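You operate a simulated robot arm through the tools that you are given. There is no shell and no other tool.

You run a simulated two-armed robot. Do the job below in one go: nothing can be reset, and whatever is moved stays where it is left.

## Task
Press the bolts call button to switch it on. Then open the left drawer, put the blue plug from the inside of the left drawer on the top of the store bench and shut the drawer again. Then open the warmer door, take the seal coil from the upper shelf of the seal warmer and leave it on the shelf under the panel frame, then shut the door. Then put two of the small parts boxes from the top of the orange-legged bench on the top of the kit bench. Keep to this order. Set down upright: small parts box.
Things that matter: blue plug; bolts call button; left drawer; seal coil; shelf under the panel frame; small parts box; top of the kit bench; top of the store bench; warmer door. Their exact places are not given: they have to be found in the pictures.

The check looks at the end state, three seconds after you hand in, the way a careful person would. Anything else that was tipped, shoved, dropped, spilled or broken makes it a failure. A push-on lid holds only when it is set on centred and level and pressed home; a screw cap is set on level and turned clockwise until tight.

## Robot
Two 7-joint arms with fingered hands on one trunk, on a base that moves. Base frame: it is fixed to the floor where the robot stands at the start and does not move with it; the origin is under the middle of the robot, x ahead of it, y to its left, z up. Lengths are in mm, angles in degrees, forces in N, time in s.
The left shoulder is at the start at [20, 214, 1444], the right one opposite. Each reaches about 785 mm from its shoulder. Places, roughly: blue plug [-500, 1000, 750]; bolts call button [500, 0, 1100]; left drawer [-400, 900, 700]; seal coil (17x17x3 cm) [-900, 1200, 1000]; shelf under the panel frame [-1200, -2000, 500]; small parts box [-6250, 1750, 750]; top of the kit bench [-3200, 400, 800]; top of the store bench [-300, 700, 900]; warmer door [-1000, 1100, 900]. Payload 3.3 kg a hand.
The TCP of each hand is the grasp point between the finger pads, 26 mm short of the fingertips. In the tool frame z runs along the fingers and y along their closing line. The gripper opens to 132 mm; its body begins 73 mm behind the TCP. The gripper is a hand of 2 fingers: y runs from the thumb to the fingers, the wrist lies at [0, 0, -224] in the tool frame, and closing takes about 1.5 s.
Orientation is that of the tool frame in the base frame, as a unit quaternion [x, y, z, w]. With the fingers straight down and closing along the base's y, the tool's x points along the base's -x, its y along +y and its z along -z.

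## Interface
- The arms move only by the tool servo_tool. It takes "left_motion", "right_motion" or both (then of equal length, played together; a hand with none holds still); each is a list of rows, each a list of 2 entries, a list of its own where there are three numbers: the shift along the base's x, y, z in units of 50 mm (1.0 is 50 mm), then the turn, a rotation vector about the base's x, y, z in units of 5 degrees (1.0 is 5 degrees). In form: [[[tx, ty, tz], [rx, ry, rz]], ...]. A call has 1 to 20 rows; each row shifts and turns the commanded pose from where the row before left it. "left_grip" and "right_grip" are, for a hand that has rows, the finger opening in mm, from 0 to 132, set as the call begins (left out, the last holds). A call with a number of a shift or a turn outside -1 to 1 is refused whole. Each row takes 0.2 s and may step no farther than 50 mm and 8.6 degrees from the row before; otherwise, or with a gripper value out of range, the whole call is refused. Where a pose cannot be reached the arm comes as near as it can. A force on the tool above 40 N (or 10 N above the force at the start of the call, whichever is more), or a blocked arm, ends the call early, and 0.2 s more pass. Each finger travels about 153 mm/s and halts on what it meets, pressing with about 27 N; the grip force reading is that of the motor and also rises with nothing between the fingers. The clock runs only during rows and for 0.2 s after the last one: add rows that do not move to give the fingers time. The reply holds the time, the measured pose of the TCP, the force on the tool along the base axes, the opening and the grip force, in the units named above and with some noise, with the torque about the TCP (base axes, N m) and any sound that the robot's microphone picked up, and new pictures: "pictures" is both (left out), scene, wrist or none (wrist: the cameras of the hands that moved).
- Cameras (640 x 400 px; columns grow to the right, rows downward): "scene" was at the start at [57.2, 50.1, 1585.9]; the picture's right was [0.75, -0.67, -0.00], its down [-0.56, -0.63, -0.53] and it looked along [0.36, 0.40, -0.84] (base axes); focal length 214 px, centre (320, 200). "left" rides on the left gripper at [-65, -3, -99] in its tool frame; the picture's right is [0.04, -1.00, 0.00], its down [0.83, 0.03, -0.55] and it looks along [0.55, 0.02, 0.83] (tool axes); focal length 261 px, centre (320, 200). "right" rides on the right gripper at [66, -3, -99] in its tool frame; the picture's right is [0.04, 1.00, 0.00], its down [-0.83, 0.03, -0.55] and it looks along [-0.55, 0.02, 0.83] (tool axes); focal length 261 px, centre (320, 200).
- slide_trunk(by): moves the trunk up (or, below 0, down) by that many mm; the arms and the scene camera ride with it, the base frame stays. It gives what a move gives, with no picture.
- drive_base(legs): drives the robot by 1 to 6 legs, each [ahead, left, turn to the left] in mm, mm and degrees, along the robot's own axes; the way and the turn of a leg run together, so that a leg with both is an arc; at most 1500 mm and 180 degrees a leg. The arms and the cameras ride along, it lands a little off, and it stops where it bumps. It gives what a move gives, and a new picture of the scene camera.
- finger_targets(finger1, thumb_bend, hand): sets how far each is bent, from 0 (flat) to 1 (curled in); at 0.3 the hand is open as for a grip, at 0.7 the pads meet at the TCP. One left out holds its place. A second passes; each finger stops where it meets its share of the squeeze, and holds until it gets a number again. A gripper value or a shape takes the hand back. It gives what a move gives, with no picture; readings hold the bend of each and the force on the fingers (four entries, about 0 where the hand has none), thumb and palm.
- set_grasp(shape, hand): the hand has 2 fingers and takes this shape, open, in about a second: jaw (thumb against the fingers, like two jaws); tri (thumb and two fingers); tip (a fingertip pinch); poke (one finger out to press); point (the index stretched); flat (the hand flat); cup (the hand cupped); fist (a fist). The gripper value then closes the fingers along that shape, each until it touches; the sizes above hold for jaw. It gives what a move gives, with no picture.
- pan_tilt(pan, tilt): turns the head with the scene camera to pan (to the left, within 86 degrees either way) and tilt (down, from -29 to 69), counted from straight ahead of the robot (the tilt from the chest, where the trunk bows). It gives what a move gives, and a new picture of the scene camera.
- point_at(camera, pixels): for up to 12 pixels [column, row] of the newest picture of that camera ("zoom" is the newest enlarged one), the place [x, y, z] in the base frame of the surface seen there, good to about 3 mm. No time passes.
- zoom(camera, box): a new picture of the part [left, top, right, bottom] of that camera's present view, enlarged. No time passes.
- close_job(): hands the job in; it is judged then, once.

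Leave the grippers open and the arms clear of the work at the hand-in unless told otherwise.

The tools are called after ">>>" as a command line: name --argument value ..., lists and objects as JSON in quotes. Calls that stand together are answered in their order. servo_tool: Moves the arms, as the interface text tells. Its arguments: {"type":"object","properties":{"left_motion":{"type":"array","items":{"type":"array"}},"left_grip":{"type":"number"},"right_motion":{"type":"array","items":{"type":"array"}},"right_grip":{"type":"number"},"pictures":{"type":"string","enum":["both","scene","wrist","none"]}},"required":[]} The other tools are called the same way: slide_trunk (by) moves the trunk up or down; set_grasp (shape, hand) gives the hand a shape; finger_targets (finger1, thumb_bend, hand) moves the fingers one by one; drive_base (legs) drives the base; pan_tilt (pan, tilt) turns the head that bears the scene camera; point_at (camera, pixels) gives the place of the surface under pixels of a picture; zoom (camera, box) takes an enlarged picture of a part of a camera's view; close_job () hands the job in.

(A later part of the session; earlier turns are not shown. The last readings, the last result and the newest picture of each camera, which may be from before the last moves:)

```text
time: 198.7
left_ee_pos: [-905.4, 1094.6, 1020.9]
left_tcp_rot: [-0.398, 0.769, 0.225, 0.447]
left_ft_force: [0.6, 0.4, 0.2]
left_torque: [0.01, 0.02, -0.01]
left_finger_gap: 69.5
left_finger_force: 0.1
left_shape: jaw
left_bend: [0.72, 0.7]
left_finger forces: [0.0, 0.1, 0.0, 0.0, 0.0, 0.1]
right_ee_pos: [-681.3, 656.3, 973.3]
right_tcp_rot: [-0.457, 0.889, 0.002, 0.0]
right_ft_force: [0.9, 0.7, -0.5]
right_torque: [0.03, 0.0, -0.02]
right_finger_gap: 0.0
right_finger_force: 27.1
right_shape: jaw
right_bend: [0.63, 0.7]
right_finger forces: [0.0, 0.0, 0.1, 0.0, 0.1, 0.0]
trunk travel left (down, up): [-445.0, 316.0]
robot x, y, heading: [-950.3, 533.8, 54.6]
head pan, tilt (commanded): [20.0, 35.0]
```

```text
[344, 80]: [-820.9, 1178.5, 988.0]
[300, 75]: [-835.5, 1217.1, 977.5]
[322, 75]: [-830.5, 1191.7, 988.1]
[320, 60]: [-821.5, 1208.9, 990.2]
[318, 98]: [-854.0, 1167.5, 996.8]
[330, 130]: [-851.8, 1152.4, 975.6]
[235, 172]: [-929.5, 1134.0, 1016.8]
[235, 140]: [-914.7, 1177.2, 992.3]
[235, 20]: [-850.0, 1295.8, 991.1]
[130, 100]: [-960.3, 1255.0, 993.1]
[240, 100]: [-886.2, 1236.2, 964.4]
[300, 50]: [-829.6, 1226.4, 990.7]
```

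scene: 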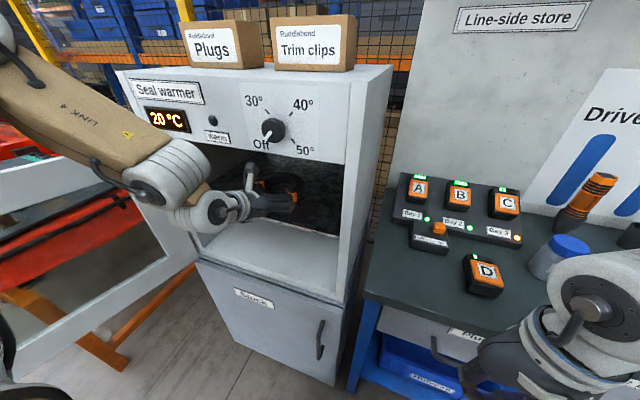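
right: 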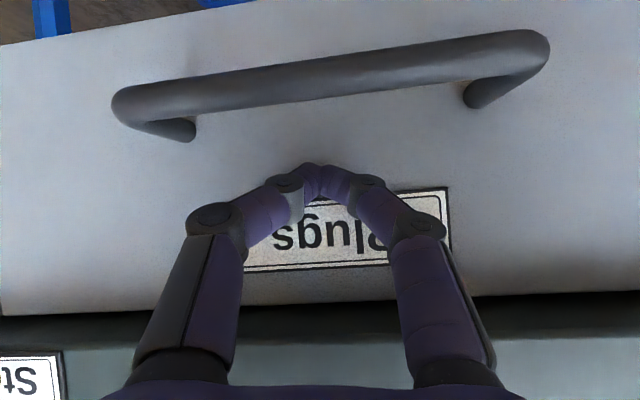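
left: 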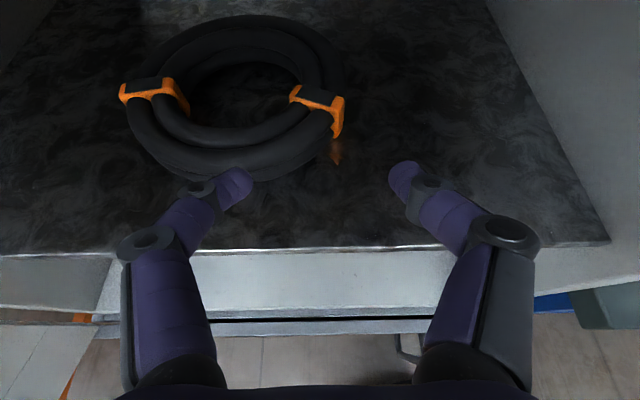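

The line is right (wall centre t≈1370, hand t≈1374). I drive in 60 mm more.

>>> drive_base --legs '[[60, -2, 0]]'

>>> servo_tool --left_motion '[[[0, 0, 0], [0, 0, 0]]]' --pictures "both"

```text
time: 199.7
left_ee_pos: [-867.4, 1142.9, 1021.3]
left_tcp_rot: [-0.398, 0.77, 0.225, 0.445]
left_ft_force: [-0.5, 0.0, -0.6]
left_torque: [0.01, 0.01, 0.03]
left_finger_gap: 69.2
left_finger_force: 0.1
left_shape: jaw
left_bend: [0.72, 0.7]
left_finger forces: [0.0, 0.1, 0.0, 0.0, 0.0, 0.0]
right_ee_pos: [-643.2, 704.0, 974.1]
right_tcp_rot: [-0.458, 0.889, 0.003, 0.0]
right_ft_force: [-0.3, 0.2, 0.2]
right_torque: [0.01, 0.0, 0.0]
right_finger_gap: 0.0
right_finger_force: 26.7
right_shape: jaw
right_bend: [0.63, 0.7]
right_finger forces: [0.1, 0.0, 0.0, 0.0, 0.1, 0.1]
trunk travel left (down, up): [-445.0, 316.0]
robot x, y, heading: [-911.4, 582.7, 54.5]
head pan, tilt (commanded): [20.0, 35.0]
```

scene: 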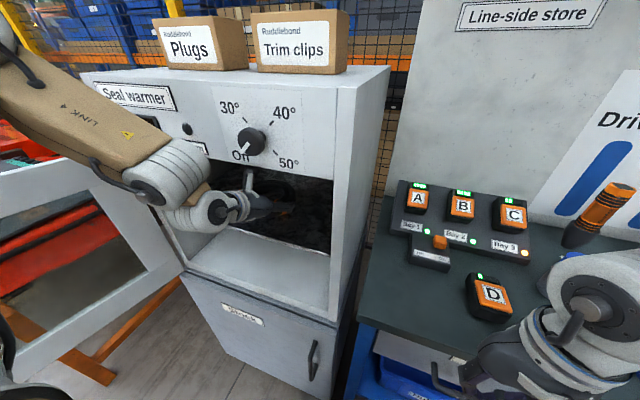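

```text
time: 200.1
left_ee_pos: [-869.1, 1142.6, 1020.9]
left_tcp_rot: [-0.397, 0.77, 0.225, 0.446]
left_ft_force: [0.4, 0.2, -0.6]
left_torque: [0.01, 0.0, -0.05]
left_finger_gap: 69.3
left_finger_force: 0.0
left_shape: jaw
left_bend: [0.72, 0.7]
left_finger forces: [0.1, 0.1, 0.0, 0.1, 0.0, 0.1]
right_ee_pos: [-643.4, 703.9, 972.9]
right_tcp_rot: [-0.458, 0.889, 0.002, 0.0]
right_ft_force: [1.1, 0.1, -0.4]
right_torque: [0.0, -0.02, 0.01]
right_finger_gap: 0.1
right_finger_force: 27.0
right_shape: jaw
right_bend: [0.63, 0.7]
right_finger forces: [0.0, 0.0, 0.0, 0.0, 0.1, 0.0]
trunk travel left (down, up): [-445.0, 316.0]
robot x, y, heading: [-914.4, 577.5, 54.3]
head pan, tilt (commanded): [20.0, 35.0]
```

scene: 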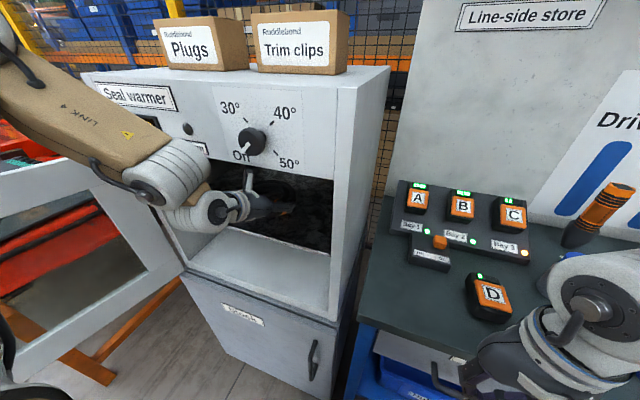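
left: 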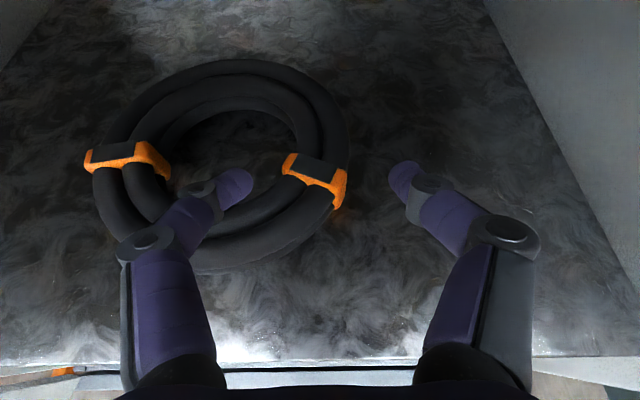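

All clear so far; the camera block has passed under the panel edge. 50 mm more.

>>> drive_base --legs '[[50, 0, 0]]'

>>> servo_tool --left_motion '[[[0, 0, 0], [0, 0, 0]]]' --pictures "wrist"

```text
time: 201.0
left_ee_pos: [-838.2, 1183.0, 1020.3]
left_tcp_rot: [-0.398, 0.77, 0.225, 0.446]
left_ft_force: [0.3, 0.0, -0.5]
left_torque: [-0.04, -0.01, 0.0]
left_finger_gap: 69.2
left_finger_force: 0.1
left_shape: jaw
left_bend: [0.72, 0.7]
left_finger forces: [0.0, 0.1, 0.0, 0.0, 0.1, 0.0]
right_ee_pos: [-613.4, 745.7, 972.9]
right_tcp_rot: [-0.457, 0.889, 0.001, -0.001]
right_ft_force: [0.7, 0.3, 0.1]
right_torque: [-0.04, 0.04, 0.0]
right_finger_gap: 0.0
right_finger_force: 27.1
right_shape: jaw
right_bend: [0.63, 0.7]
right_finger forces: [0.0, 0.0, 0.0, 0.0, 0.0, 0.0]
trunk travel left (down, up): [-445.0, 316.0]
robot x, y, heading: [-885.4, 619.7, 54.5]
head pan, tilt (commanded): [20.0, 35.0]
```

scene: 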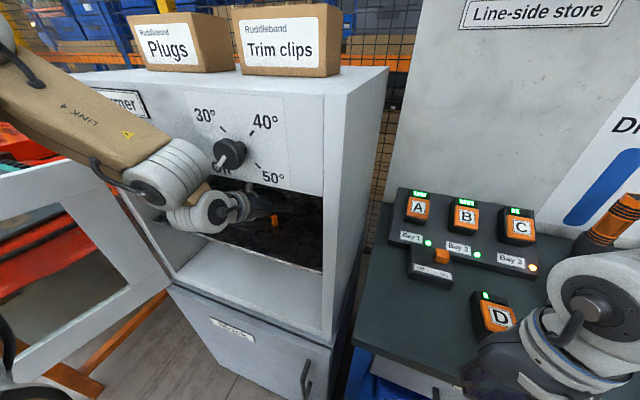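

```text
time: 201.4
left_ee_pos: [-838.5, 1183.0, 1022.3]
left_tcp_rot: [-0.398, 0.769, 0.225, 0.446]
left_ft_force: [0.4, 0.9, -0.7]
left_torque: [-0.04, -0.01, 0.01]
left_finger_gap: 69.3
left_finger_force: 0.0
left_shape: jaw
left_bend: [0.72, 0.7]
left_finger forces: [0.0, 0.1, 0.0, 0.0, 0.0, 0.0]
right_ee_pos: [-614.0, 744.4, 973.2]
right_tcp_rot: [-0.458, 0.889, 0.001, 0.0]
right_ft_force: [0.0, 0.0, 0.0]
right_torque: [0.0, 0.01, 0.02]
right_finger_gap: 0.0
right_finger_force: 27.0
right_shape: jaw
right_bend: [0.63, 0.7]
right_finger forces: [0.1, 0.1, 0.0, 0.0, 0.0, 0.1]
trunk travel left (down, up): [-445.0, 316.0]
robot x, y, heading: [-878.9, 619.8, 54.3]
head pan, tilt (commanded): [20.0, 35.0]
```

left: 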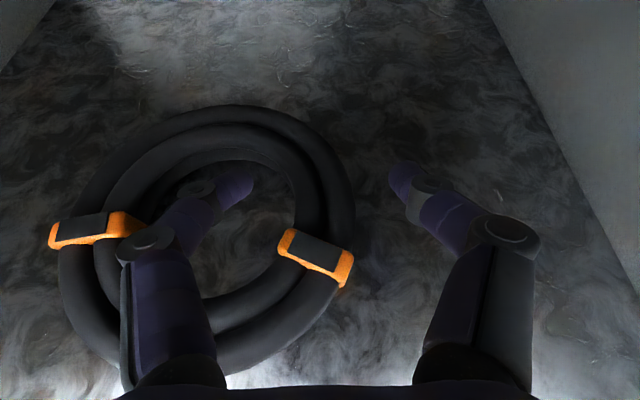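

The left finger is in the ring's hole, the right one outside. I lower the hand 23 mm so that the pads straddle the right wall.

>>> servo_tool --left_motion '[[[0, 0, -0.15], [0, 0, 0]], [[0, 0, -0.15], [0, 0, 0]], [[0, 0, -0.1], [0, 0, 0]], [[0, 0, -0.06], [0, 0, 0]], [[0, 0, 0], [0, 0, 0]]]' --pictures "wrist"

```text
time: 202.6
left_ee_pos: [-840.3, 1182.8, 997.6]
left_tcp_rot: [-0.398, 0.769, 0.226, 0.446]
left_ft_force: [0.9, -0.7, 0.3]
left_torque: [0.01, -0.01, 0.01]
left_finger_gap: 69.6
left_finger_force: 0.0
left_shape: jaw
left_bend: [0.72, 0.7]
left_finger forces: [0.0, 0.0, 0.0, 0.0, 0.1, 0.1]
right_ee_pos: [-614.5, 743.0, 974.3]
right_tcp_rot: [-0.458, 0.889, 0.002, 0.001]
right_ft_force: [0.5, 0.2, 0.2]
right_torque: [0.01, -0.01, 0.03]
right_finger_gap: 0.1
right_finger_force: 26.9
right_shape: jaw
right_bend: [0.63, 0.7]
right_finger forces: [0.0, 0.0, 0.1, 0.0, 0.1, 0.0]
trunk travel left (down, up): [-445.0, 316.0]
robot x, y, heading: [-884.5, 626.2, 54.3]
head pan, tilt (commanded): [20.0, 35.0]
```

left: 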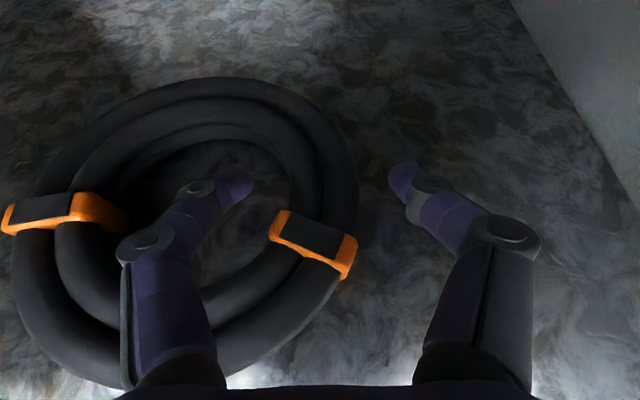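

The pads straddle the wall. I close the fingers.

>>> servo_tool --left_motion '[[[0, 0, 0], [0, 0, 0]], [[0, 0, 0], [0, 0, 0]], [[0, 0, 0], [0, 0, 0]], [[0, 0, 0], [0, 0, 0]], [[0, 0, 0], [0, 0, 0]], [[0, 0, 0], [0, 0, 0]]]' --left_grip 0 --pictures "wrist"

```text
time: 204.0
left_ee_pos: [-838.6, 1182.4, 997.6]
left_tcp_rot: [-0.397, 0.77, 0.225, 0.446]
left_ft_force: [2.1, 1.3, -0.7]
left_torque: [0.01, -0.01, -0.2]
left_finger_gap: 29.4
left_finger_force: 27.0
left_shape: jaw
left_bend: [0.73, 0.7]
left_finger forces: [24.3, 0.1, 0.0, 0.0, 25.1, 0.1]
right_ee_pos: [-614.3, 745.3, 974.5]
right_tcp_rot: [-0.458, 0.889, 0.002, 0.001]
right_ft_force: [-0.6, 0.0, 0.0]
right_torque: [0.02, 0.0, -0.01]
right_finger_gap: 0.0
right_finger_force: 27.3
right_shape: jaw
right_bend: [0.63, 0.7]
right_finger forces: [0.0, 0.0, 0.0, 0.1, 0.0, 0.1]
trunk travel left (down, up): [-445.0, 316.0]
robot x, y, heading: [-884.3, 622.2, 54.1]
head pan, tilt (commanded): [20.0, 35.0]
```

left: 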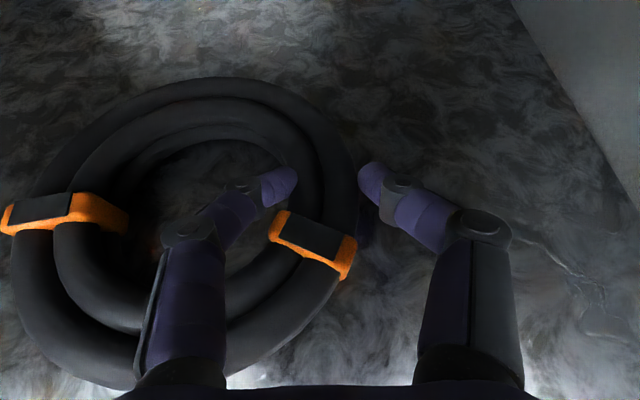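

Gripped (29.4 mm, 25 N). I lift 18 mm and look.

>>> servo_tool --left_motion '[[[0, 0, 0.06], [0, 0, 0]], [[0, 0, 0.1], [0, 0, 0]], [[0, 0, 0.1], [0, 0, 0]], [[0, 0, 0.1], [0, 0, 0]], [[0, 0, 0], [0, 0, 0]]]' --pictures "both"

```text
time: 205.2
left_ee_pos: [-839.6, 1181.7, 1014.5]
left_tcp_rot: [-0.398, 0.769, 0.226, 0.446]
left_ft_force: [-0.5, -0.3, -4.4]
left_torque: [-0.22, -0.2, 0.01]
left_finger_gap: 29.1
left_finger_force: 26.7
left_shape: jaw
left_bend: [0.73, 0.7]
left_finger forces: [24.9, 0.1, 0.1, 0.0, 23.7, 0.1]
right_ee_pos: [-614.3, 744.0, 973.9]
right_tcp_rot: [-0.458, 0.889, 0.002, 0.0]
right_ft_force: [-0.3, 0.5, 0.2]
right_torque: [0.0, 0.01, -0.01]
right_finger_gap: 0.0
right_finger_force: 26.9
right_shape: jaw
right_bend: [0.63, 0.7]
right_finger forces: [0.0, 0.0, 0.0, 0.0, 0.0, 0.0]
trunk travel left (down, up): [-445.0, 316.0]
robot x, y, heading: [-879.8, 621.6, 54.3]
head pan, tilt (commanded): [20.0, 35.0]
```

scene: 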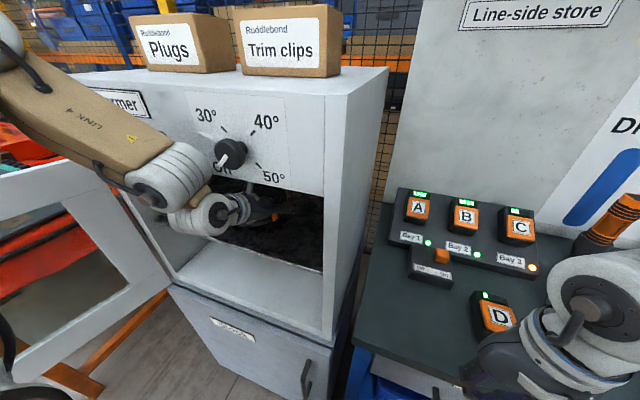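
left: 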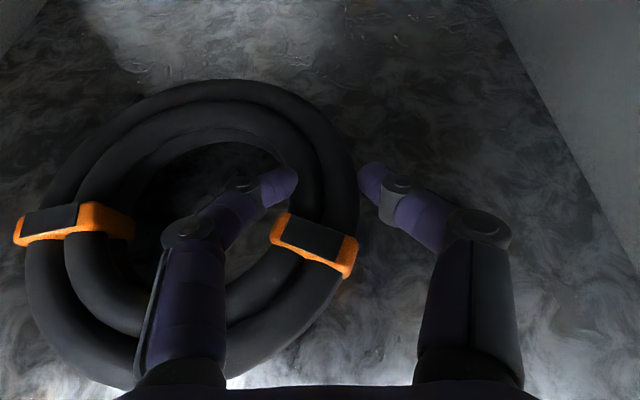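

The coil is held, 4.4 N of weight. I lift 6 mm more and back out of the warmer.

>>> servo_tool --left_motion '[[[0, 0, 0.06], [0, 0, 0]], [[0, 0, 0.06], [0, 0, 0]], [[0, 0, 0], [0, 0, 0]]]' --pictures "none"

>>> drive_base --legs '[[-200, 0, 0]]'

>>> servo_tool --left_motion '[[[0, 0, 0], [0, 0, 0]]]' --pictures "both"

```text
time: 206.0
left_ee_pos: [-840.7, 1182.2, 1022.4]
left_tcp_rot: [-0.399, 0.769, 0.226, 0.446]
left_ft_force: [0.5, 0.4, -4.1]
left_torque: [-0.17, -0.2, 0.0]
left_finger_gap: 29.1
left_finger_force: 27.1
left_shape: jaw
left_bend: [0.73, 0.7]
left_finger forces: [24.9, 0.1, 0.1, 0.0, 23.8, 0.0]
right_ee_pos: [-614.9, 743.7, 973.6]
right_tcp_rot: [-0.458, 0.889, 0.002, 0.0]
right_ft_force: [-0.4, -0.9, 0.7]
right_torque: [-0.01, 0.03, -0.02]
right_finger_gap: 0.0
right_finger_force: 26.6
right_shape: jaw
right_bend: [0.63, 0.7]
right_finger forces: [0.1, 0.1, 0.0, 0.0, 0.0, 0.0]
trunk travel left (down, up): [-445.0, 316.0]
robot x, y, heading: [-883.6, 627.7, 54.5]
head pan, tilt (commanded): [20.0, 35.0]
```

```text
time: 207.6
left_ee_pos: [-957.6, 1017.9, 1023.0]
left_tcp_rot: [-0.398, 0.769, 0.225, 0.446]
left_ft_force: [-0.9, -0.5, -3.3]
left_torque: [-0.19, -0.18, 0.0]
left_finger_gap: 29.4
left_finger_force: 26.9
left_shape: jaw
left_bend: [0.73, 0.7]
left_finger forces: [25.1, 0.1, 0.1, 0.0, 23.8, 0.0]
right_ee_pos: [-732.3, 580.5, 974.1]
right_tcp_rot: [-0.459, 0.889, 0.002, 0.001]
right_ft_force: [-0.8, 0.3, -0.2]
right_torque: [0.02, -0.02, -0.02]
right_finger_gap: 0.0
right_finger_force: 27.2
right_shape: jaw
right_bend: [0.63, 0.7]
right_finger forces: [0.0, 0.0, 0.0, 0.0, 0.0, 0.0]
trunk travel left (down, up): [-445.0, 316.0]
robot x, y, heading: [-1000.5, 456.1, 54.4]
head pan, tilt (commanded): [20.0, 35.0]
```

scene: 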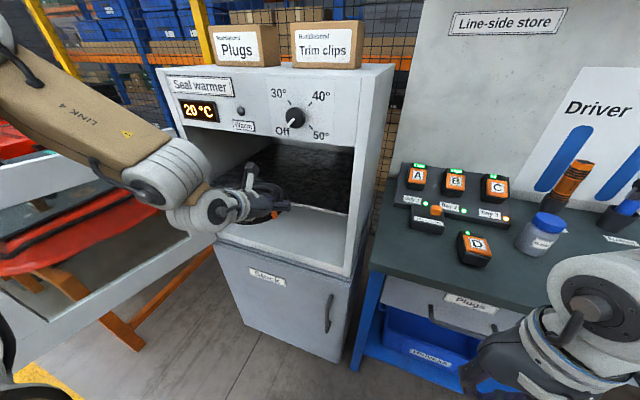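

```text
time: 208.0
left_ee_pos: [-957.1, 1017.9, 1021.2]
left_tcp_rot: [-0.399, 0.769, 0.226, 0.446]
left_ft_force: [-1.0, -0.3, -3.7]
left_torque: [-0.21, -0.16, 0.02]
left_finger_gap: 29.1
left_finger_force: 27.1
left_shape: jaw
left_bend: [0.73, 0.7]
left_finger forces: [24.9, 0.0, 0.0, 0.1, 23.8, 0.0]
right_ee_pos: [-731.7, 581.1, 974.2]
right_tcp_rot: [-0.459, 0.888, 0.003, 0.0]
right_ft_force: [-0.4, -0.3, -0.2]
right_torque: [0.01, 0.0, -0.03]
right_finger_gap: 0.2
right_finger_force: 27.1
right_shape: jaw
right_bend: [0.63, 0.7]
right_finger forces: [0.0, 0.1, 0.0, 0.1, 0.1, 0.0]
trunk travel left (down, up): [-445.0, 316.0]
robot x, y, heading: [-997.6, 456.4, 54.5]
head pan, tilt (commanded): [20.0, 35.0]
```

scene: 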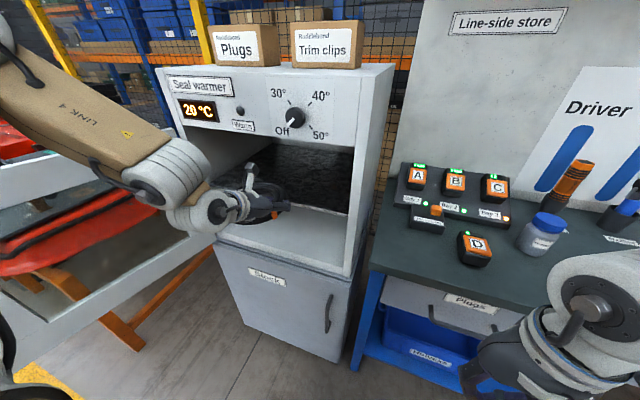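
left: 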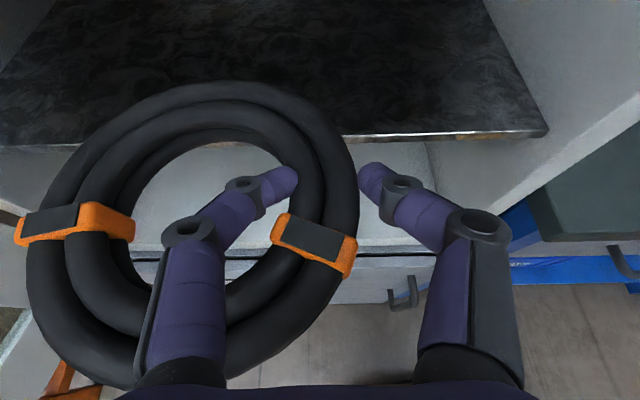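

The coil is out and steady. I back off further, to where I have room to turn round.

>>> drive_base --legs '[[-440, 0, 0]]'

>>> pan_tilt --pan -86 --tilt 20

```text
time: 210.7
left_ee_pos: [-1215.9, 658.3, 1022.2]
left_tcp_rot: [-0.399, 0.769, 0.226, 0.446]
left_ft_force: [0.4, -0.2, -3.9]
left_torque: [-0.2, -0.2, 0.0]
left_finger_gap: 29.1
left_finger_force: 27.1
left_shape: jaw
left_bend: [0.73, 0.7]
left_finger forces: [25.1, 0.0, 0.0, 0.0, 23.8, 0.0]
right_ee_pos: [-988.0, 221.1, 974.4]
right_tcp_rot: [-0.459, 0.888, 0.002, 0.0]
right_ft_force: [-0.9, -0.2, -0.2]
right_torque: [0.01, 0.03, 0.01]
right_finger_gap: 0.0
right_finger_force: 27.5
right_shape: jaw
right_bend: [0.63, 0.7]
right_finger forces: [0.1, 0.0, 0.0, 0.0, 0.0, 0.0]
trunk travel left (down, up): [-445.0, 316.0]
robot x, y, heading: [-1255.2, 100.7, 54.6]
head pan, tilt (commanded): [20.0, 35.0]
```

scene: 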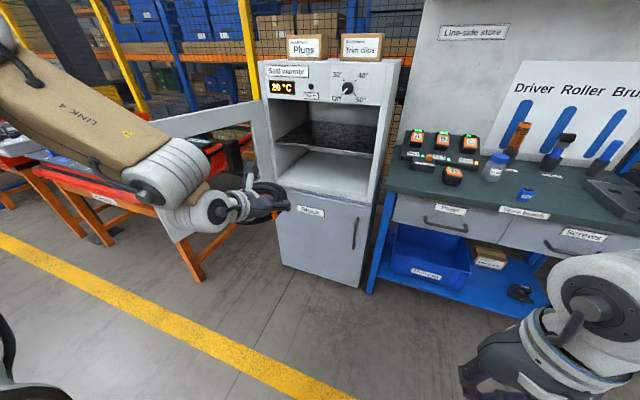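

```text
time: 212.5
left_ee_pos: [-1213.6, 658.8, 1023.1]
left_tcp_rot: [-0.399, 0.769, 0.226, 0.446]
left_ft_force: [1.1, 0.2, -4.2]
left_torque: [-0.2, -0.19, 0.0]
left_finger_gap: 29.4
left_finger_force: 27.2
left_shape: jaw
left_bend: [0.73, 0.7]
left_finger forces: [25.1, 0.0, 0.0, 0.1, 23.9, 0.1]
right_ee_pos: [-988.3, 223.0, 973.7]
right_tcp_rot: [-0.46, 0.888, 0.002, 0.001]
right_ft_force: [0.9, -1.0, 0.2]
right_torque: [0.01, 0.02, 0.0]
right_finger_gap: 0.0
right_finger_force: 26.6
right_shape: jaw
right_bend: [0.63, 0.7]
right_finger forces: [0.0, 0.1, 0.1, 0.1, 0.0, 0.1]
trunk travel left (down, up): [-445.0, 316.0]
robot x, y, heading: [-1255.6, 101.3, 54.6]
head pan, tilt (commanded): [-85.9, 20.0]
```

scene: 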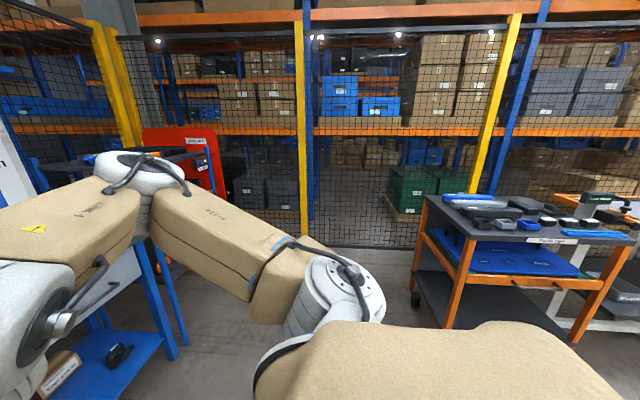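

I measure the tool cart on the right, and then turn.

>>> point_at --camera "scene" --pixels '[[430, 200], [415, 300], [450, 320], [570, 340], [620, 235], [300, 240], [160, 360], [400, 240]]'

```text
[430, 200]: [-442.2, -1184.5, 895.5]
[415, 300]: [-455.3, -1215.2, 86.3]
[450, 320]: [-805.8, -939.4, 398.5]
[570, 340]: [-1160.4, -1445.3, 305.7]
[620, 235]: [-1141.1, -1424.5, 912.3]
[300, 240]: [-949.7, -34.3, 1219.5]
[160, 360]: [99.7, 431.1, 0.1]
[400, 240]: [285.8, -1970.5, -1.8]
```

Nearest cart corner is 1.1 m away, so turning is safe. I turn right by 90° and look.

>>> drive_base --legs '[[0, 0, -90]]'

>>> pan_tilt --pan -60 --tilt 25

```text
time: 216.7
left_ee_pos: [-693.6, 68.4, 1022.6]
left_tcp_rot: [0.255, 0.828, -0.152, 0.475]
left_ft_force: [0.5, -0.4, -4.7]
left_torque: [-0.18, 0.16, 0.0]
left_finger_gap: 29.1
left_finger_force: 27.3
left_shape: jaw
left_bend: [0.73, 0.7]
left_finger forces: [25.2, 0.0, 0.0, 0.1, 23.7, 0.0]
right_ee_pos: [-1128.5, -166.1, 974.7]
right_tcp_rot: [0.295, 0.955, 0.001, 0.002]
right_ft_force: [0.8, -0.8, 0.4]
right_torque: [0.01, 0.01, -0.02]
right_finger_gap: 0.0
right_finger_force: 27.3
right_shape: jaw
right_bend: [0.63, 0.7]
right_finger forces: [0.0, 0.0, 0.1, 0.0, 0.1, 0.0]
trunk travel left (down, up): [-445.0, 316.0]
robot x, y, heading: [-1253.6, 99.5, -34.4]
head pan, tilt (commanded): [-85.9, 20.0]
```

scene: 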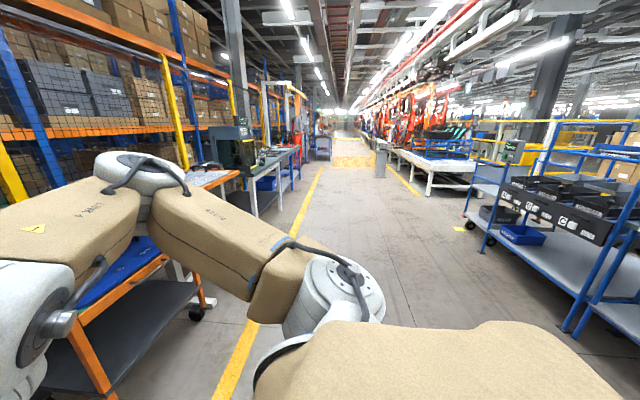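

```text
time: 217.6
left_ee_pos: [-695.5, 67.3, 1021.3]
left_tcp_rot: [0.254, 0.828, -0.152, 0.476]
left_ft_force: [-0.4, -0.1, -3.7]
left_torque: [-0.18, 0.2, -0.01]
left_finger_gap: 28.9
left_finger_force: 27.2
left_shape: jaw
left_bend: [0.73, 0.7]
left_finger forces: [25.1, 0.0, 0.1, 0.0, 23.7, 0.0]
right_ee_pos: [-1127.1, -166.5, 973.9]
right_tcp_rot: [0.296, 0.955, 0.001, 0.001]
right_ft_force: [-0.1, 0.1, -0.7]
right_torque: [-0.03, -0.03, -0.01]
right_finger_gap: 0.1
right_finger_force: 26.6
right_shape: jaw
right_bend: [0.63, 0.7]
right_finger forces: [0.0, 0.0, 0.0, 0.1, 0.1, 0.0]
trunk travel left (down, up): [-445.0, 316.0]
robot x, y, heading: [-1255.6, 99.4, -34.6]
head pan, tilt (commanded): [-60.0, 25.0]
```

scene: 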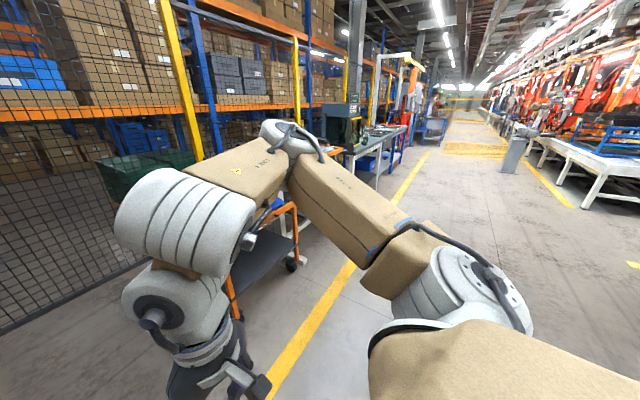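

The right arm blocks the view toward the frame (heading about -88°). I turn right 54° more to face it.

>>> drive_base --legs '[[0, 0, -54]]'

>>> pan_tilt --pan 0 --tilt 20

```text
time: 220.4
left_ee_pos: [-950.4, -374.0, 1021.9]
left_tcp_rot: [0.602, 0.622, -0.351, 0.356]
left_ft_force: [0.1, -0.1, -4.2]
left_torque: [0.06, 0.29, -0.01]
left_finger_gap: 28.9
left_finger_force: 27.0
left_shape: jaw
left_bend: [0.73, 0.7]
left_finger forces: [25.3, 0.0, 0.0, 0.0, 23.7, 0.0]
right_ee_pos: [-1393.4, -159.2, 974.7]
right_tcp_rot: [0.697, 0.717, 0.001, 0.003]
right_ft_force: [-0.3, 0.1, -1.0]
right_torque: [-0.01, 0.0, 0.03]
right_finger_gap: 0.0
right_finger_force: 26.9
right_shape: jaw
right_bend: [0.63, 0.7]
right_finger forces: [0.1, 0.0, 0.1, 0.0, 0.1, 0.0]
trunk travel left (down, up): [-445.0, 316.0]
robot x, y, heading: [-1253.6, 101.2, -88.3]
head pan, tilt (commanded): [-60.0, 25.0]
```

scene: 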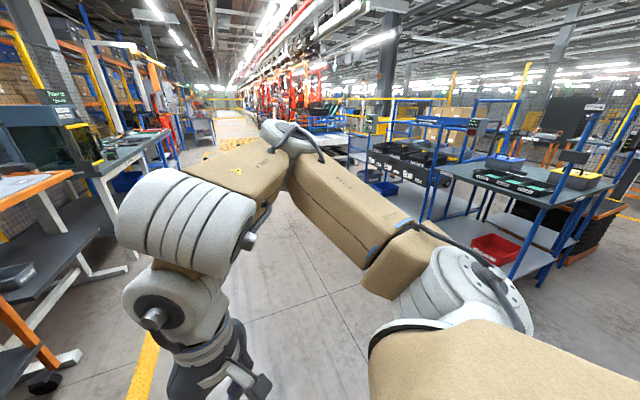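

```text
time: 221.7
left_ee_pos: [-950.9, -375.0, 1021.4]
left_tcp_rot: [0.603, 0.622, -0.351, 0.355]
left_ft_force: [-0.1, -0.4, -4.3]
left_torque: [0.06, 0.26, 0.01]
left_finger_gap: 29.1
left_finger_force: 26.7
left_shape: jaw
left_bend: [0.73, 0.7]
left_finger forces: [25.3, 0.1, 0.1, 0.1, 23.7, 0.0]
right_ee_pos: [-1394.4, -160.3, 973.5]
right_tcp_rot: [0.698, 0.716, 0.0, 0.002]
right_ft_force: [0.2, 0.1, -0.2]
right_torque: [0.01, -0.02, -0.01]
right_finger_gap: 0.0
right_finger_force: 27.3
right_shape: jaw
right_bend: [0.63, 0.7]
right_finger forces: [0.0, 0.0, 0.0, 0.0, 0.0, 0.0]
trunk travel left (down, up): [-445.0, 316.0]
robot x, y, heading: [-1254.3, 99.7, -88.3]
head pan, tilt (commanded): [0.0, 20.0]
```

scene: 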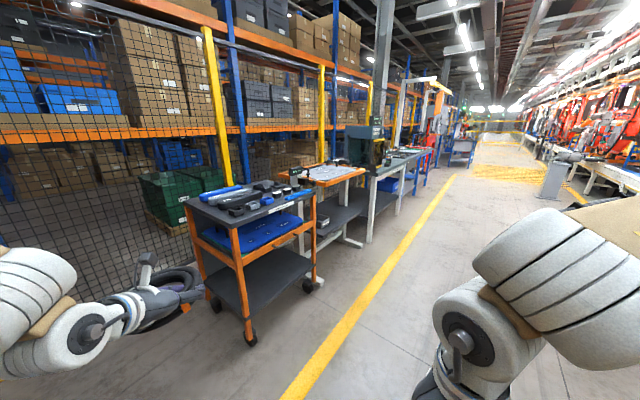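

Beyond the tool cart stands a table with an orange frame holding a pale panel at (325, 173), with a dark shelf beneath near (340, 205). I zoom and measure.

>>> zoom --camera "scene" --box '[260, 130, 440, 260]'

>>> point_at --camera "scene" --pixels '[[325, 175], [360, 170], [285, 178], [330, 188], [345, 205], [345, 215], [320, 225], [360, 240], [320, 280], [315, 245], [250, 205], [305, 270]]'

```text
3.08 times, centred on (350, 195) of scene
```

zoom: 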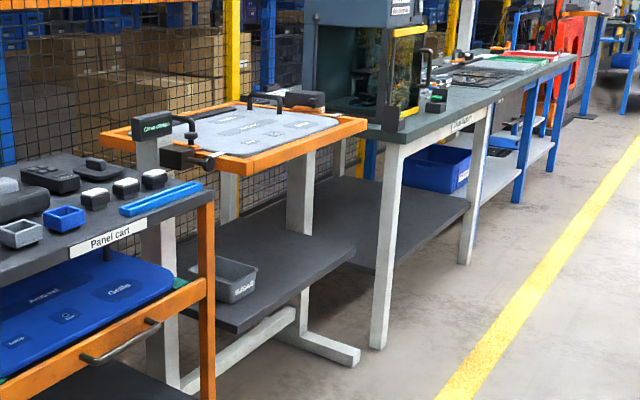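

```text
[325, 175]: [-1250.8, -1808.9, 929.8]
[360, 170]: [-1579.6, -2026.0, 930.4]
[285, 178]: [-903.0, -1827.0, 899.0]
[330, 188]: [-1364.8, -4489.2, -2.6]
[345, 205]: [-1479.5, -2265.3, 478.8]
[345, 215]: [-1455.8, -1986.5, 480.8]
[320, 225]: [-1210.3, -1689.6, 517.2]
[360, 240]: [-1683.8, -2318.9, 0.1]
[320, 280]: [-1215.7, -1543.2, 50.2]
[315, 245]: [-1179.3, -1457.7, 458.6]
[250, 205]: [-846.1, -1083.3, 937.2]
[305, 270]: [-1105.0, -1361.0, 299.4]
```

The shelf under the panel frame is at z≈480 with a small grey bin on its near end. I measure its corners and the frame.

>>> point_at --camera "zoom" --pixels '[[240, 330], [352, 248], [300, 285], [290, 210], [270, 240], [310, 250], [250, 270], [205, 280], [150, 120], [365, 125], [260, 100], [205, 165]]'

>>> point_at --camera "zoom" --pixels '[[355, 355], [285, 315], [320, 345], [200, 195], [205, 390], [300, 200], [380, 340], [440, 195], [390, 150], [240, 225], [280, 265], [330, 240]]'

```text
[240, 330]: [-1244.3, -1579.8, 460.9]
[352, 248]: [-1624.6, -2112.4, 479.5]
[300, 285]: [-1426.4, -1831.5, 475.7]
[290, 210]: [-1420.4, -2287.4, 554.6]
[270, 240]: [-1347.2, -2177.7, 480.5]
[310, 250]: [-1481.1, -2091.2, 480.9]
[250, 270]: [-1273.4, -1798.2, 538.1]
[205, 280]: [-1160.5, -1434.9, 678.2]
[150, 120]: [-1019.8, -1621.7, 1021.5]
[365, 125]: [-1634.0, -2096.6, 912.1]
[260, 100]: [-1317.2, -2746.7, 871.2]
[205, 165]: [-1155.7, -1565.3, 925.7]
```

```text
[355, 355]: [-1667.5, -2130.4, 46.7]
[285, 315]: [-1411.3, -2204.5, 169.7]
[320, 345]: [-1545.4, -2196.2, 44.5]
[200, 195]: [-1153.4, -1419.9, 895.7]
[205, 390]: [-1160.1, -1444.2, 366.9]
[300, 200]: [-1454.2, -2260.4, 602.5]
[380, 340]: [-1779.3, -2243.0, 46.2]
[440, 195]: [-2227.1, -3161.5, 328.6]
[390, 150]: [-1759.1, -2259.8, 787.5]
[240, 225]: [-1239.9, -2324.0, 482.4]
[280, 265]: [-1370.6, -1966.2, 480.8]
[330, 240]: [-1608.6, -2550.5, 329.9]
```

The shelf's aisle edge runs along my cell's depth axis at t≈87, from d≈-2010 to -2663, z 480; free room is around d≈-2440. I turn right 37° to face down the aisle and look.

>>> drive_base --legs '[[0, 0, -37.4]]'

>>> pan_tilt --pan 0 --tilt 25

```text
time: 223.9
left_ee_pos: [-1302.9, -461.9, 1021.5]
left_tcp_rot: [0.771, 0.395, -0.447, 0.223]
left_ft_force: [0.0, -0.7, -4.3]
left_torque: [0.22, 0.18, -0.02]
left_finger_gap: 28.8
left_finger_force: 27.3
left_shape: jaw
left_bend: [0.73, 0.7]
left_finger forces: [25.3, 0.0, 0.0, 0.0, 23.6, 0.1]
right_ee_pos: [-1523.7, -21.6, 974.6]
right_tcp_rot: [0.89, 0.455, 0.001, 0.003]
right_ft_force: [0.3, 0.1, 0.0]
right_torque: [0.05, 0.01, 0.04]
right_finger_gap: 0.0
right_finger_force: 27.3
right_shape: jaw
right_bend: [0.63, 0.7]
right_finger forces: [0.0, 0.0, 0.1, 0.1, 0.1, 0.0]
trunk travel left (down, up): [-445.0, 316.0]
robot x, y, heading: [-1253.9, 98.7, -125.7]
head pan, tilt (commanded): [0.0, 20.0]
```

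scene: 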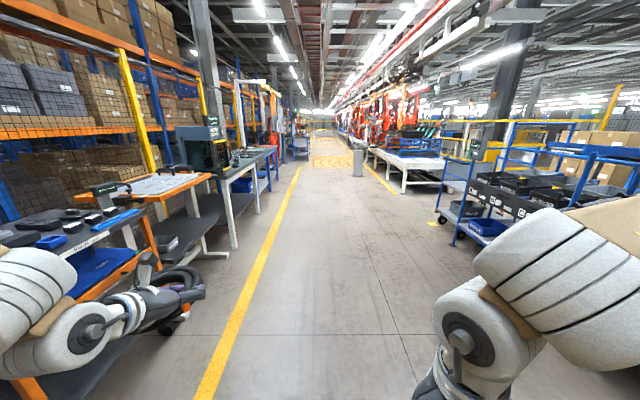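

```text
time: 224.6
left_ee_pos: [-1301.0, -462.8, 1022.1]
left_tcp_rot: [0.771, 0.396, -0.446, 0.224]
left_ft_force: [-0.4, -0.1, -4.2]
left_torque: [0.21, 0.2, 0.0]
left_finger_gap: 28.5
left_finger_force: 26.7
left_shape: jaw
left_bend: [0.73, 0.7]
left_finger forces: [25.5, 0.1, 0.1, 0.0, 23.7, 0.0]
right_ee_pos: [-1523.7, -20.6, 974.3]
right_tcp_rot: [0.89, 0.455, 0.0, 0.002]
right_ft_force: [-1.0, 0.4, 0.8]
right_torque: [0.0, 0.0, 0.03]
right_finger_gap: 0.0
right_finger_force: 27.0
right_shape: jaw
right_bend: [0.63, 0.7]
right_finger forces: [0.0, 0.1, 0.1, 0.0, 0.0, 0.0]
trunk travel left (down, up): [-445.0, 316.0]
robot x, y, heading: [-1255.1, 97.3, -125.8]
head pan, tilt (commanded): [0.0, 25.0]
```

scene: 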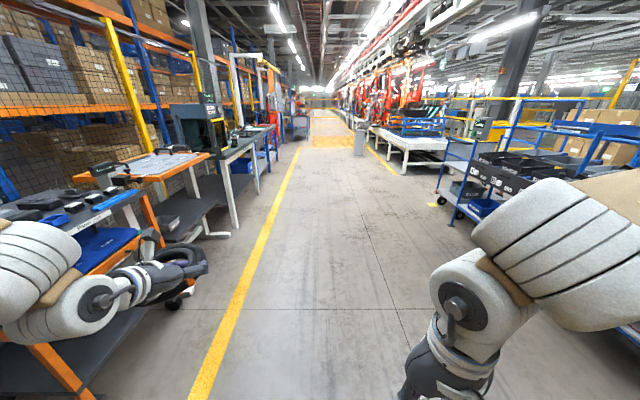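

The aisle is free. I check the blue trolley on the right side for clearance.

>>> point_at --camera "scene" --pixels '[[457, 213], [440, 205], [470, 180], [235, 225], [180, 300], [300, 150], [640, 280]]'

>>> drive_base --legs '[[1072, 40, 0], [1072, 40, 0]]'

```text
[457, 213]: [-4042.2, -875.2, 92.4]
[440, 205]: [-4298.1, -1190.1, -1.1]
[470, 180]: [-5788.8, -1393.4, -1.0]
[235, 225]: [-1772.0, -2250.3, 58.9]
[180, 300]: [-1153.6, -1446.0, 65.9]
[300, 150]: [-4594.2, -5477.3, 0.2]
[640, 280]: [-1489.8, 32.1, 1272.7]
```

```text
time: 235.1
left_ee_pos: [-2486.5, -2237.3, 1021.5]
left_tcp_rot: [0.77, 0.397, -0.446, 0.224]
left_ft_force: [0.1, -0.9, -3.5]
left_torque: [0.19, 0.23, -0.02]
left_finger_gap: 28.9
left_finger_force: 26.9
left_shape: jaw
left_bend: [0.73, 0.7]
left_finger forces: [25.5, 0.0, 0.1, 0.0, 23.7, 0.0]
right_ee_pos: [-2709.9, -1797.4, 973.2]
right_tcp_rot: [0.89, 0.456, 0.0, 0.002]
right_ft_force: [-0.5, -0.1, 0.4]
right_torque: [0.02, -0.02, 0.02]
right_finger_gap: 0.1
right_finger_force: 27.0
right_shape: jaw
right_bend: [0.63, 0.7]
right_finger forces: [0.0, 0.0, 0.0, 0.0, 0.1, 0.0]
trunk travel left (down, up): [-445.0, 316.0]
robot x, y, heading: [-2441.0, -1674.9, -125.8]
head pan, tilt (commanded): [0.0, 25.0]
```

scene: 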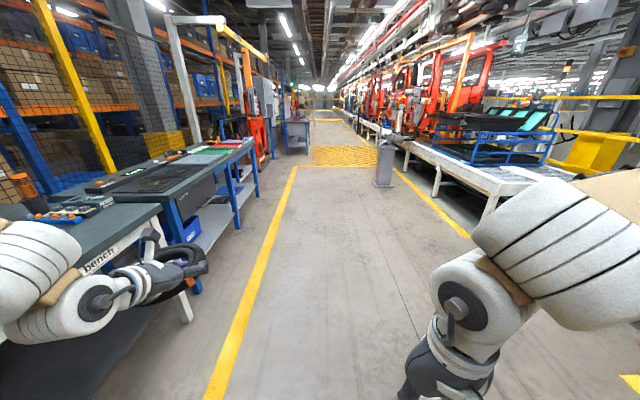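

I'm level with the shelf (d≈-2784, t≈1005). I turn left 90° to face it.

>>> drive_base --legs '[[0, 0, 90]]'

>>> pan_tilt --pan 15 --tilt 30

```text
time: 239.4
left_ee_pos: [-1881.1, -1717.6, 1021.2]
left_tcp_rot: [0.262, 0.826, -0.156, 0.474]
left_ft_force: [0.0, -0.9, -4.7]
left_torque: [-0.16, 0.17, 0.01]
left_finger_gap: 28.4
left_finger_force: 27.1
left_shape: jaw
left_bend: [0.73, 0.7]
left_finger forces: [25.6, 0.0, 0.0, 0.0, 23.5, 0.0]
right_ee_pos: [-2319.6, -1943.8, 973.8]
right_tcp_rot: [0.304, 0.953, 0.002, 0.001]
right_ft_force: [0.5, -0.1, -0.9]
right_torque: [0.0, -0.02, 0.0]
right_finger_gap: 0.0
right_finger_force: 26.9
right_shape: jaw
right_bend: [0.63, 0.7]
right_finger forces: [0.1, 0.0, 0.1, 0.1, 0.1, 0.0]
trunk travel left (down, up): [-445.0, 316.0]
robot x, y, heading: [-2439.8, -1675.3, -35.5]
head pan, tilt (commanded): [0.0, 25.0]
```

scene: 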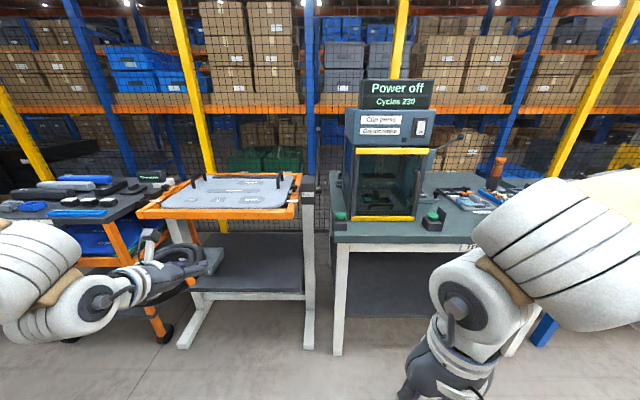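

```text
time: 240.2
left_ee_pos: [-1881.5, -1717.8, 1021.9]
left_tcp_rot: [0.261, 0.826, -0.155, 0.474]
left_ft_force: [0.0, -0.2, -4.5]
left_torque: [-0.19, 0.17, -0.02]
left_finger_gap: 28.6
left_finger_force: 27.1
left_shape: jaw
left_bend: [0.73, 0.7]
left_finger forces: [25.7, 0.0, 0.0, 0.0, 23.6, 0.0]
right_ee_pos: [-2318.9, -1943.0, 973.4]
right_tcp_rot: [0.304, 0.953, 0.001, 0.002]
right_ft_force: [0.2, -0.1, -0.2]
right_torque: [-0.03, 0.02, 0.01]
right_finger_gap: 0.0
right_finger_force: 27.2
right_shape: jaw
right_bend: [0.63, 0.7]
right_finger forces: [0.0, 0.1, 0.0, 0.0, 0.0, 0.0]
trunk travel left (down, up): [-445.0, 316.0]
robot x, y, heading: [-2440.4, -1678.2, -35.6]
head pan, tilt (commanded): [15.0, 30.0]
```

scene: 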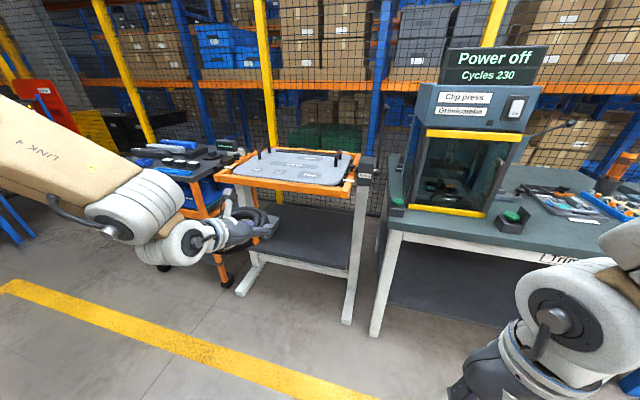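

The panel-frame table with its dark shelf is ahead on the left. I measure the shelf again from here, then lower the trunk fully.

>>> point_at --camera "scene" --pixels '[[310, 245], [300, 266], [345, 272], [265, 258], [285, 240], [340, 250], [355, 262], [300, 186], [350, 190], [350, 300], [240, 290], [265, 230]]'

>>> slide_trunk --by -400

>>> slide_trunk --by -40

>>> pan_tilt --pan 25 --tilt 20

```text
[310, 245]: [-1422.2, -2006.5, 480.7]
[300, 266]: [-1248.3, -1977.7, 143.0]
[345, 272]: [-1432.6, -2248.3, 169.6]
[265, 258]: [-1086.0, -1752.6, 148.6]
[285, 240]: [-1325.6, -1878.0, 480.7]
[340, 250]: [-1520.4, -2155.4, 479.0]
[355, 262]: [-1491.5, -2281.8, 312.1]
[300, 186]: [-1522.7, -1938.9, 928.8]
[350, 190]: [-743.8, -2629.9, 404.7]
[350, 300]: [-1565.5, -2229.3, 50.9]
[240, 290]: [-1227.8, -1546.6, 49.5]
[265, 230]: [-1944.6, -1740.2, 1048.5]
```

```text
time: 244.0
left_ee_pos: [-1878.5, -1719.2, 537.2]
left_tcp_rot: [0.275, 0.869, -0.128, 0.391]
left_ft_force: [0.4, 1.0, -3.3]
left_torque: [-0.23, 0.17, 0.01]
left_finger_gap: 28.5
left_finger_force: 27.6
left_shape: jaw
left_bend: [0.73, 0.7]
left_finger forces: [25.3, 0.0, 0.1, 0.0, 23.6, 0.0]
right_ee_pos: [-2319.3, -1942.1, 540.9]
right_tcp_rot: [0.303, 0.949, 0.027, -0.079]
right_ft_force: [-0.2, -0.3, -0.4]
right_torque: [0.01, -0.02, -0.01]
right_finger_gap: 0.0
right_finger_force: 26.6
right_shape: jaw
right_bend: [0.63, 0.7]
right_finger forces: [0.1, 0.0, 0.1, 0.0, 0.0, 0.0]
trunk travel left (down, up): [-45.0, 716.0]
robot x, y, heading: [-2437.0, -1677.9, -35.3]
head pan, tilt (commanded): [15.0, 30.0]
```

```text
time: 244.8
left_ee_pos: [-1878.5, -1719.4, 479.5]
left_tcp_rot: [0.278, 0.878, -0.122, 0.37]
left_ft_force: [-0.1, 0.3, -3.9]
left_torque: [-0.17, 0.21, 0.04]
left_finger_gap: 28.3
left_finger_force: 27.6
left_shape: jaw
left_bend: [0.72, 0.7]
left_finger forces: [25.5, 0.1, 0.1, 0.0, 23.8, 0.0]
right_ee_pos: [-2319.3, -1942.7, 500.0]
right_tcp_rot: [0.303, 0.949, 0.027, -0.083]
right_ft_force: [1.1, -0.2, -1.1]
right_torque: [-0.01, 0.02, -0.02]
right_finger_gap: 0.0
right_finger_force: 26.3
right_shape: jaw
right_bend: [0.63, 0.7]
right_finger forces: [0.0, 0.0, 0.0, 0.0, 0.0, 0.0]
trunk travel left (down, up): [-5.0, 756.0]
robot x, y, heading: [-2443.7, -1674.0, -35.7]
head pan, tilt (commanded): [15.0, 30.0]
```

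```text
time: 245.5
left_ee_pos: [-1880.6, -1719.5, 479.2]
left_tcp_rot: [0.278, 0.878, -0.122, 0.37]
left_ft_force: [-0.1, -0.5, -4.4]
left_torque: [-0.16, 0.19, -0.03]
left_finger_gap: 28.2
left_finger_force: 26.9
left_shape: jaw
left_bend: [0.72, 0.7]
left_finger forces: [25.5, 0.0, 0.0, 0.0, 23.8, 0.0]
right_ee_pos: [-2319.2, -1942.4, 500.2]
right_tcp_rot: [0.304, 0.949, 0.028, -0.083]
right_ft_force: [0.5, 0.2, -0.4]
right_torque: [-0.01, 0.01, -0.02]
right_finger_gap: 0.2
right_finger_force: 26.4
right_shape: jaw
right_bend: [0.63, 0.7]
right_finger forces: [0.0, 0.0, 0.0, 0.0, 0.0, 0.0]
trunk travel left (down, up): [-5.0, 756.0]
robot x, y, heading: [-2445.8, -1677.3, -35.5]
head pan, tilt (commanded): [25.0, 20.0]
```

scene: 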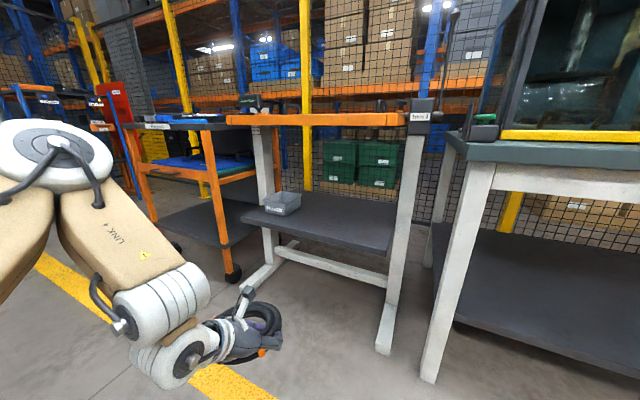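

The trunk bows when fully lowered and tilts the hands (left now 44° down), so the coil tips forward. I raise the trunk 110 mm and then level the hand again.

>>> slide_trunk --by 110

```text
time: 246.9
left_ee_pos: [-1879.9, -1719.6, 589.4]
left_tcp_rot: [0.278, 0.879, -0.122, 0.369]
left_ft_force: [-0.2, 0.2, -4.3]
left_torque: [-0.2, 0.17, 0.01]
left_finger_gap: 28.7
left_finger_force: 26.6
left_shape: jaw
left_bend: [0.72, 0.7]
left_finger forces: [25.5, 0.1, 0.0, 0.1, 23.8, 0.0]
right_ee_pos: [-2318.1, -1943.2, 609.1]
right_tcp_rot: [0.303, 0.949, 0.027, -0.083]
right_ft_force: [0.5, 0.0, -0.5]
right_torque: [-0.01, -0.02, 0.01]
right_finger_gap: 0.0
right_finger_force: 26.7
right_shape: jaw
right_bend: [0.63, 0.7]
right_finger forces: [0.0, 0.1, 0.0, 0.0, 0.0, 0.1]
trunk travel left (down, up): [-115.0, 646.0]
robot x, y, heading: [-2444.2, -1675.4, -35.5]
head pan, tilt (commanded): [25.0, 20.0]
```

Good, it rises evenly. I level the left hand by 14°.

>>> servo_tool --left_motion '[[[0, 0, 0], [-0.41, -0.57, 0]], [[0, 0, 0], [-0.41, -0.57, 0]], [[0, 0, 0], [-0.41, -0.57, 0]], [[0, 0, 0], [-0.41, -0.57, 0]], [[0, 0, 0], [0, 0, 0]]]' --pictures "both"

```text
time: 248.2
left_ee_pos: [-1878.6, -1719.2, 588.6]
left_tcp_rot: [0.267, 0.84, -0.149, 0.449]
left_ft_force: [-0.4, -0.4, -3.1]
left_torque: [-0.18, 0.19, 0.02]
left_finger_gap: 28.5
left_finger_force: 26.9
left_shape: jaw
left_bend: [0.72, 0.7]
left_finger forces: [25.8, 0.0, 0.0, 0.0, 23.7, 0.1]
left hand out of reach, approached as far as the arm can: row 4
right_ee_pos: [-2318.5, -1941.4, 609.5]
right_tcp_rot: [0.303, 0.949, 0.028, -0.083]
right_ft_force: [-0.7, 0.6, 0.4]
right_torque: [0.0, 0.01, -0.01]
right_finger_gap: 0.0
right_finger_force: 26.7
right_shape: jaw
right_bend: [0.63, 0.7]
right_finger forces: [0.1, 0.0, 0.0, 0.0, 0.0, 0.1]
trunk travel left (down, up): [-115.0, 646.0]
robot x, y, heading: [-2442.1, -1679.6, -35.7]
head pan, tilt (commanded): [25.0, 20.0]
```

scene: 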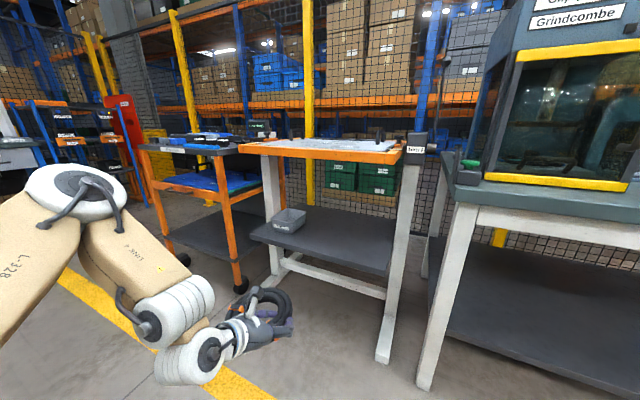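
left: 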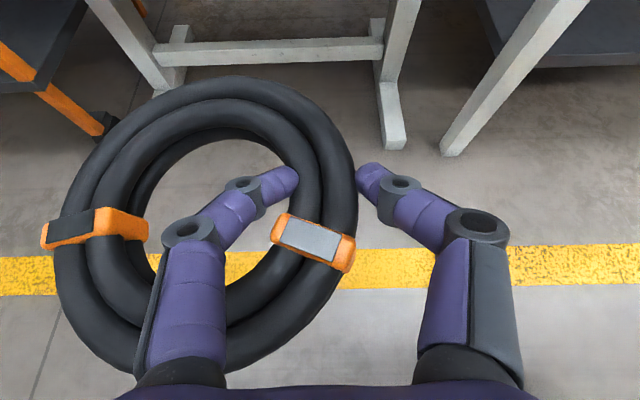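

Tilt is now 34° down, nearly level for the coil. I measure how the coil hangs (its left and right sides).

>>> point_at --camera "left" --pixels '[[75, 220], [70, 270], [90, 320], [190, 105], [330, 180], [300, 110], [240, 95], [150, 355], [320, 270]]'

```text
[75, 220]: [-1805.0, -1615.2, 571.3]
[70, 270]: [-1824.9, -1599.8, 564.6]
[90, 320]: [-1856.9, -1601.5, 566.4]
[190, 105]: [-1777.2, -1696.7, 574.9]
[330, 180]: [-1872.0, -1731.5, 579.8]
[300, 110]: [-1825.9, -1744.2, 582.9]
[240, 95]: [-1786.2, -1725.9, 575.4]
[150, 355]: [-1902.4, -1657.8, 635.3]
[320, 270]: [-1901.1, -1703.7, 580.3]
```

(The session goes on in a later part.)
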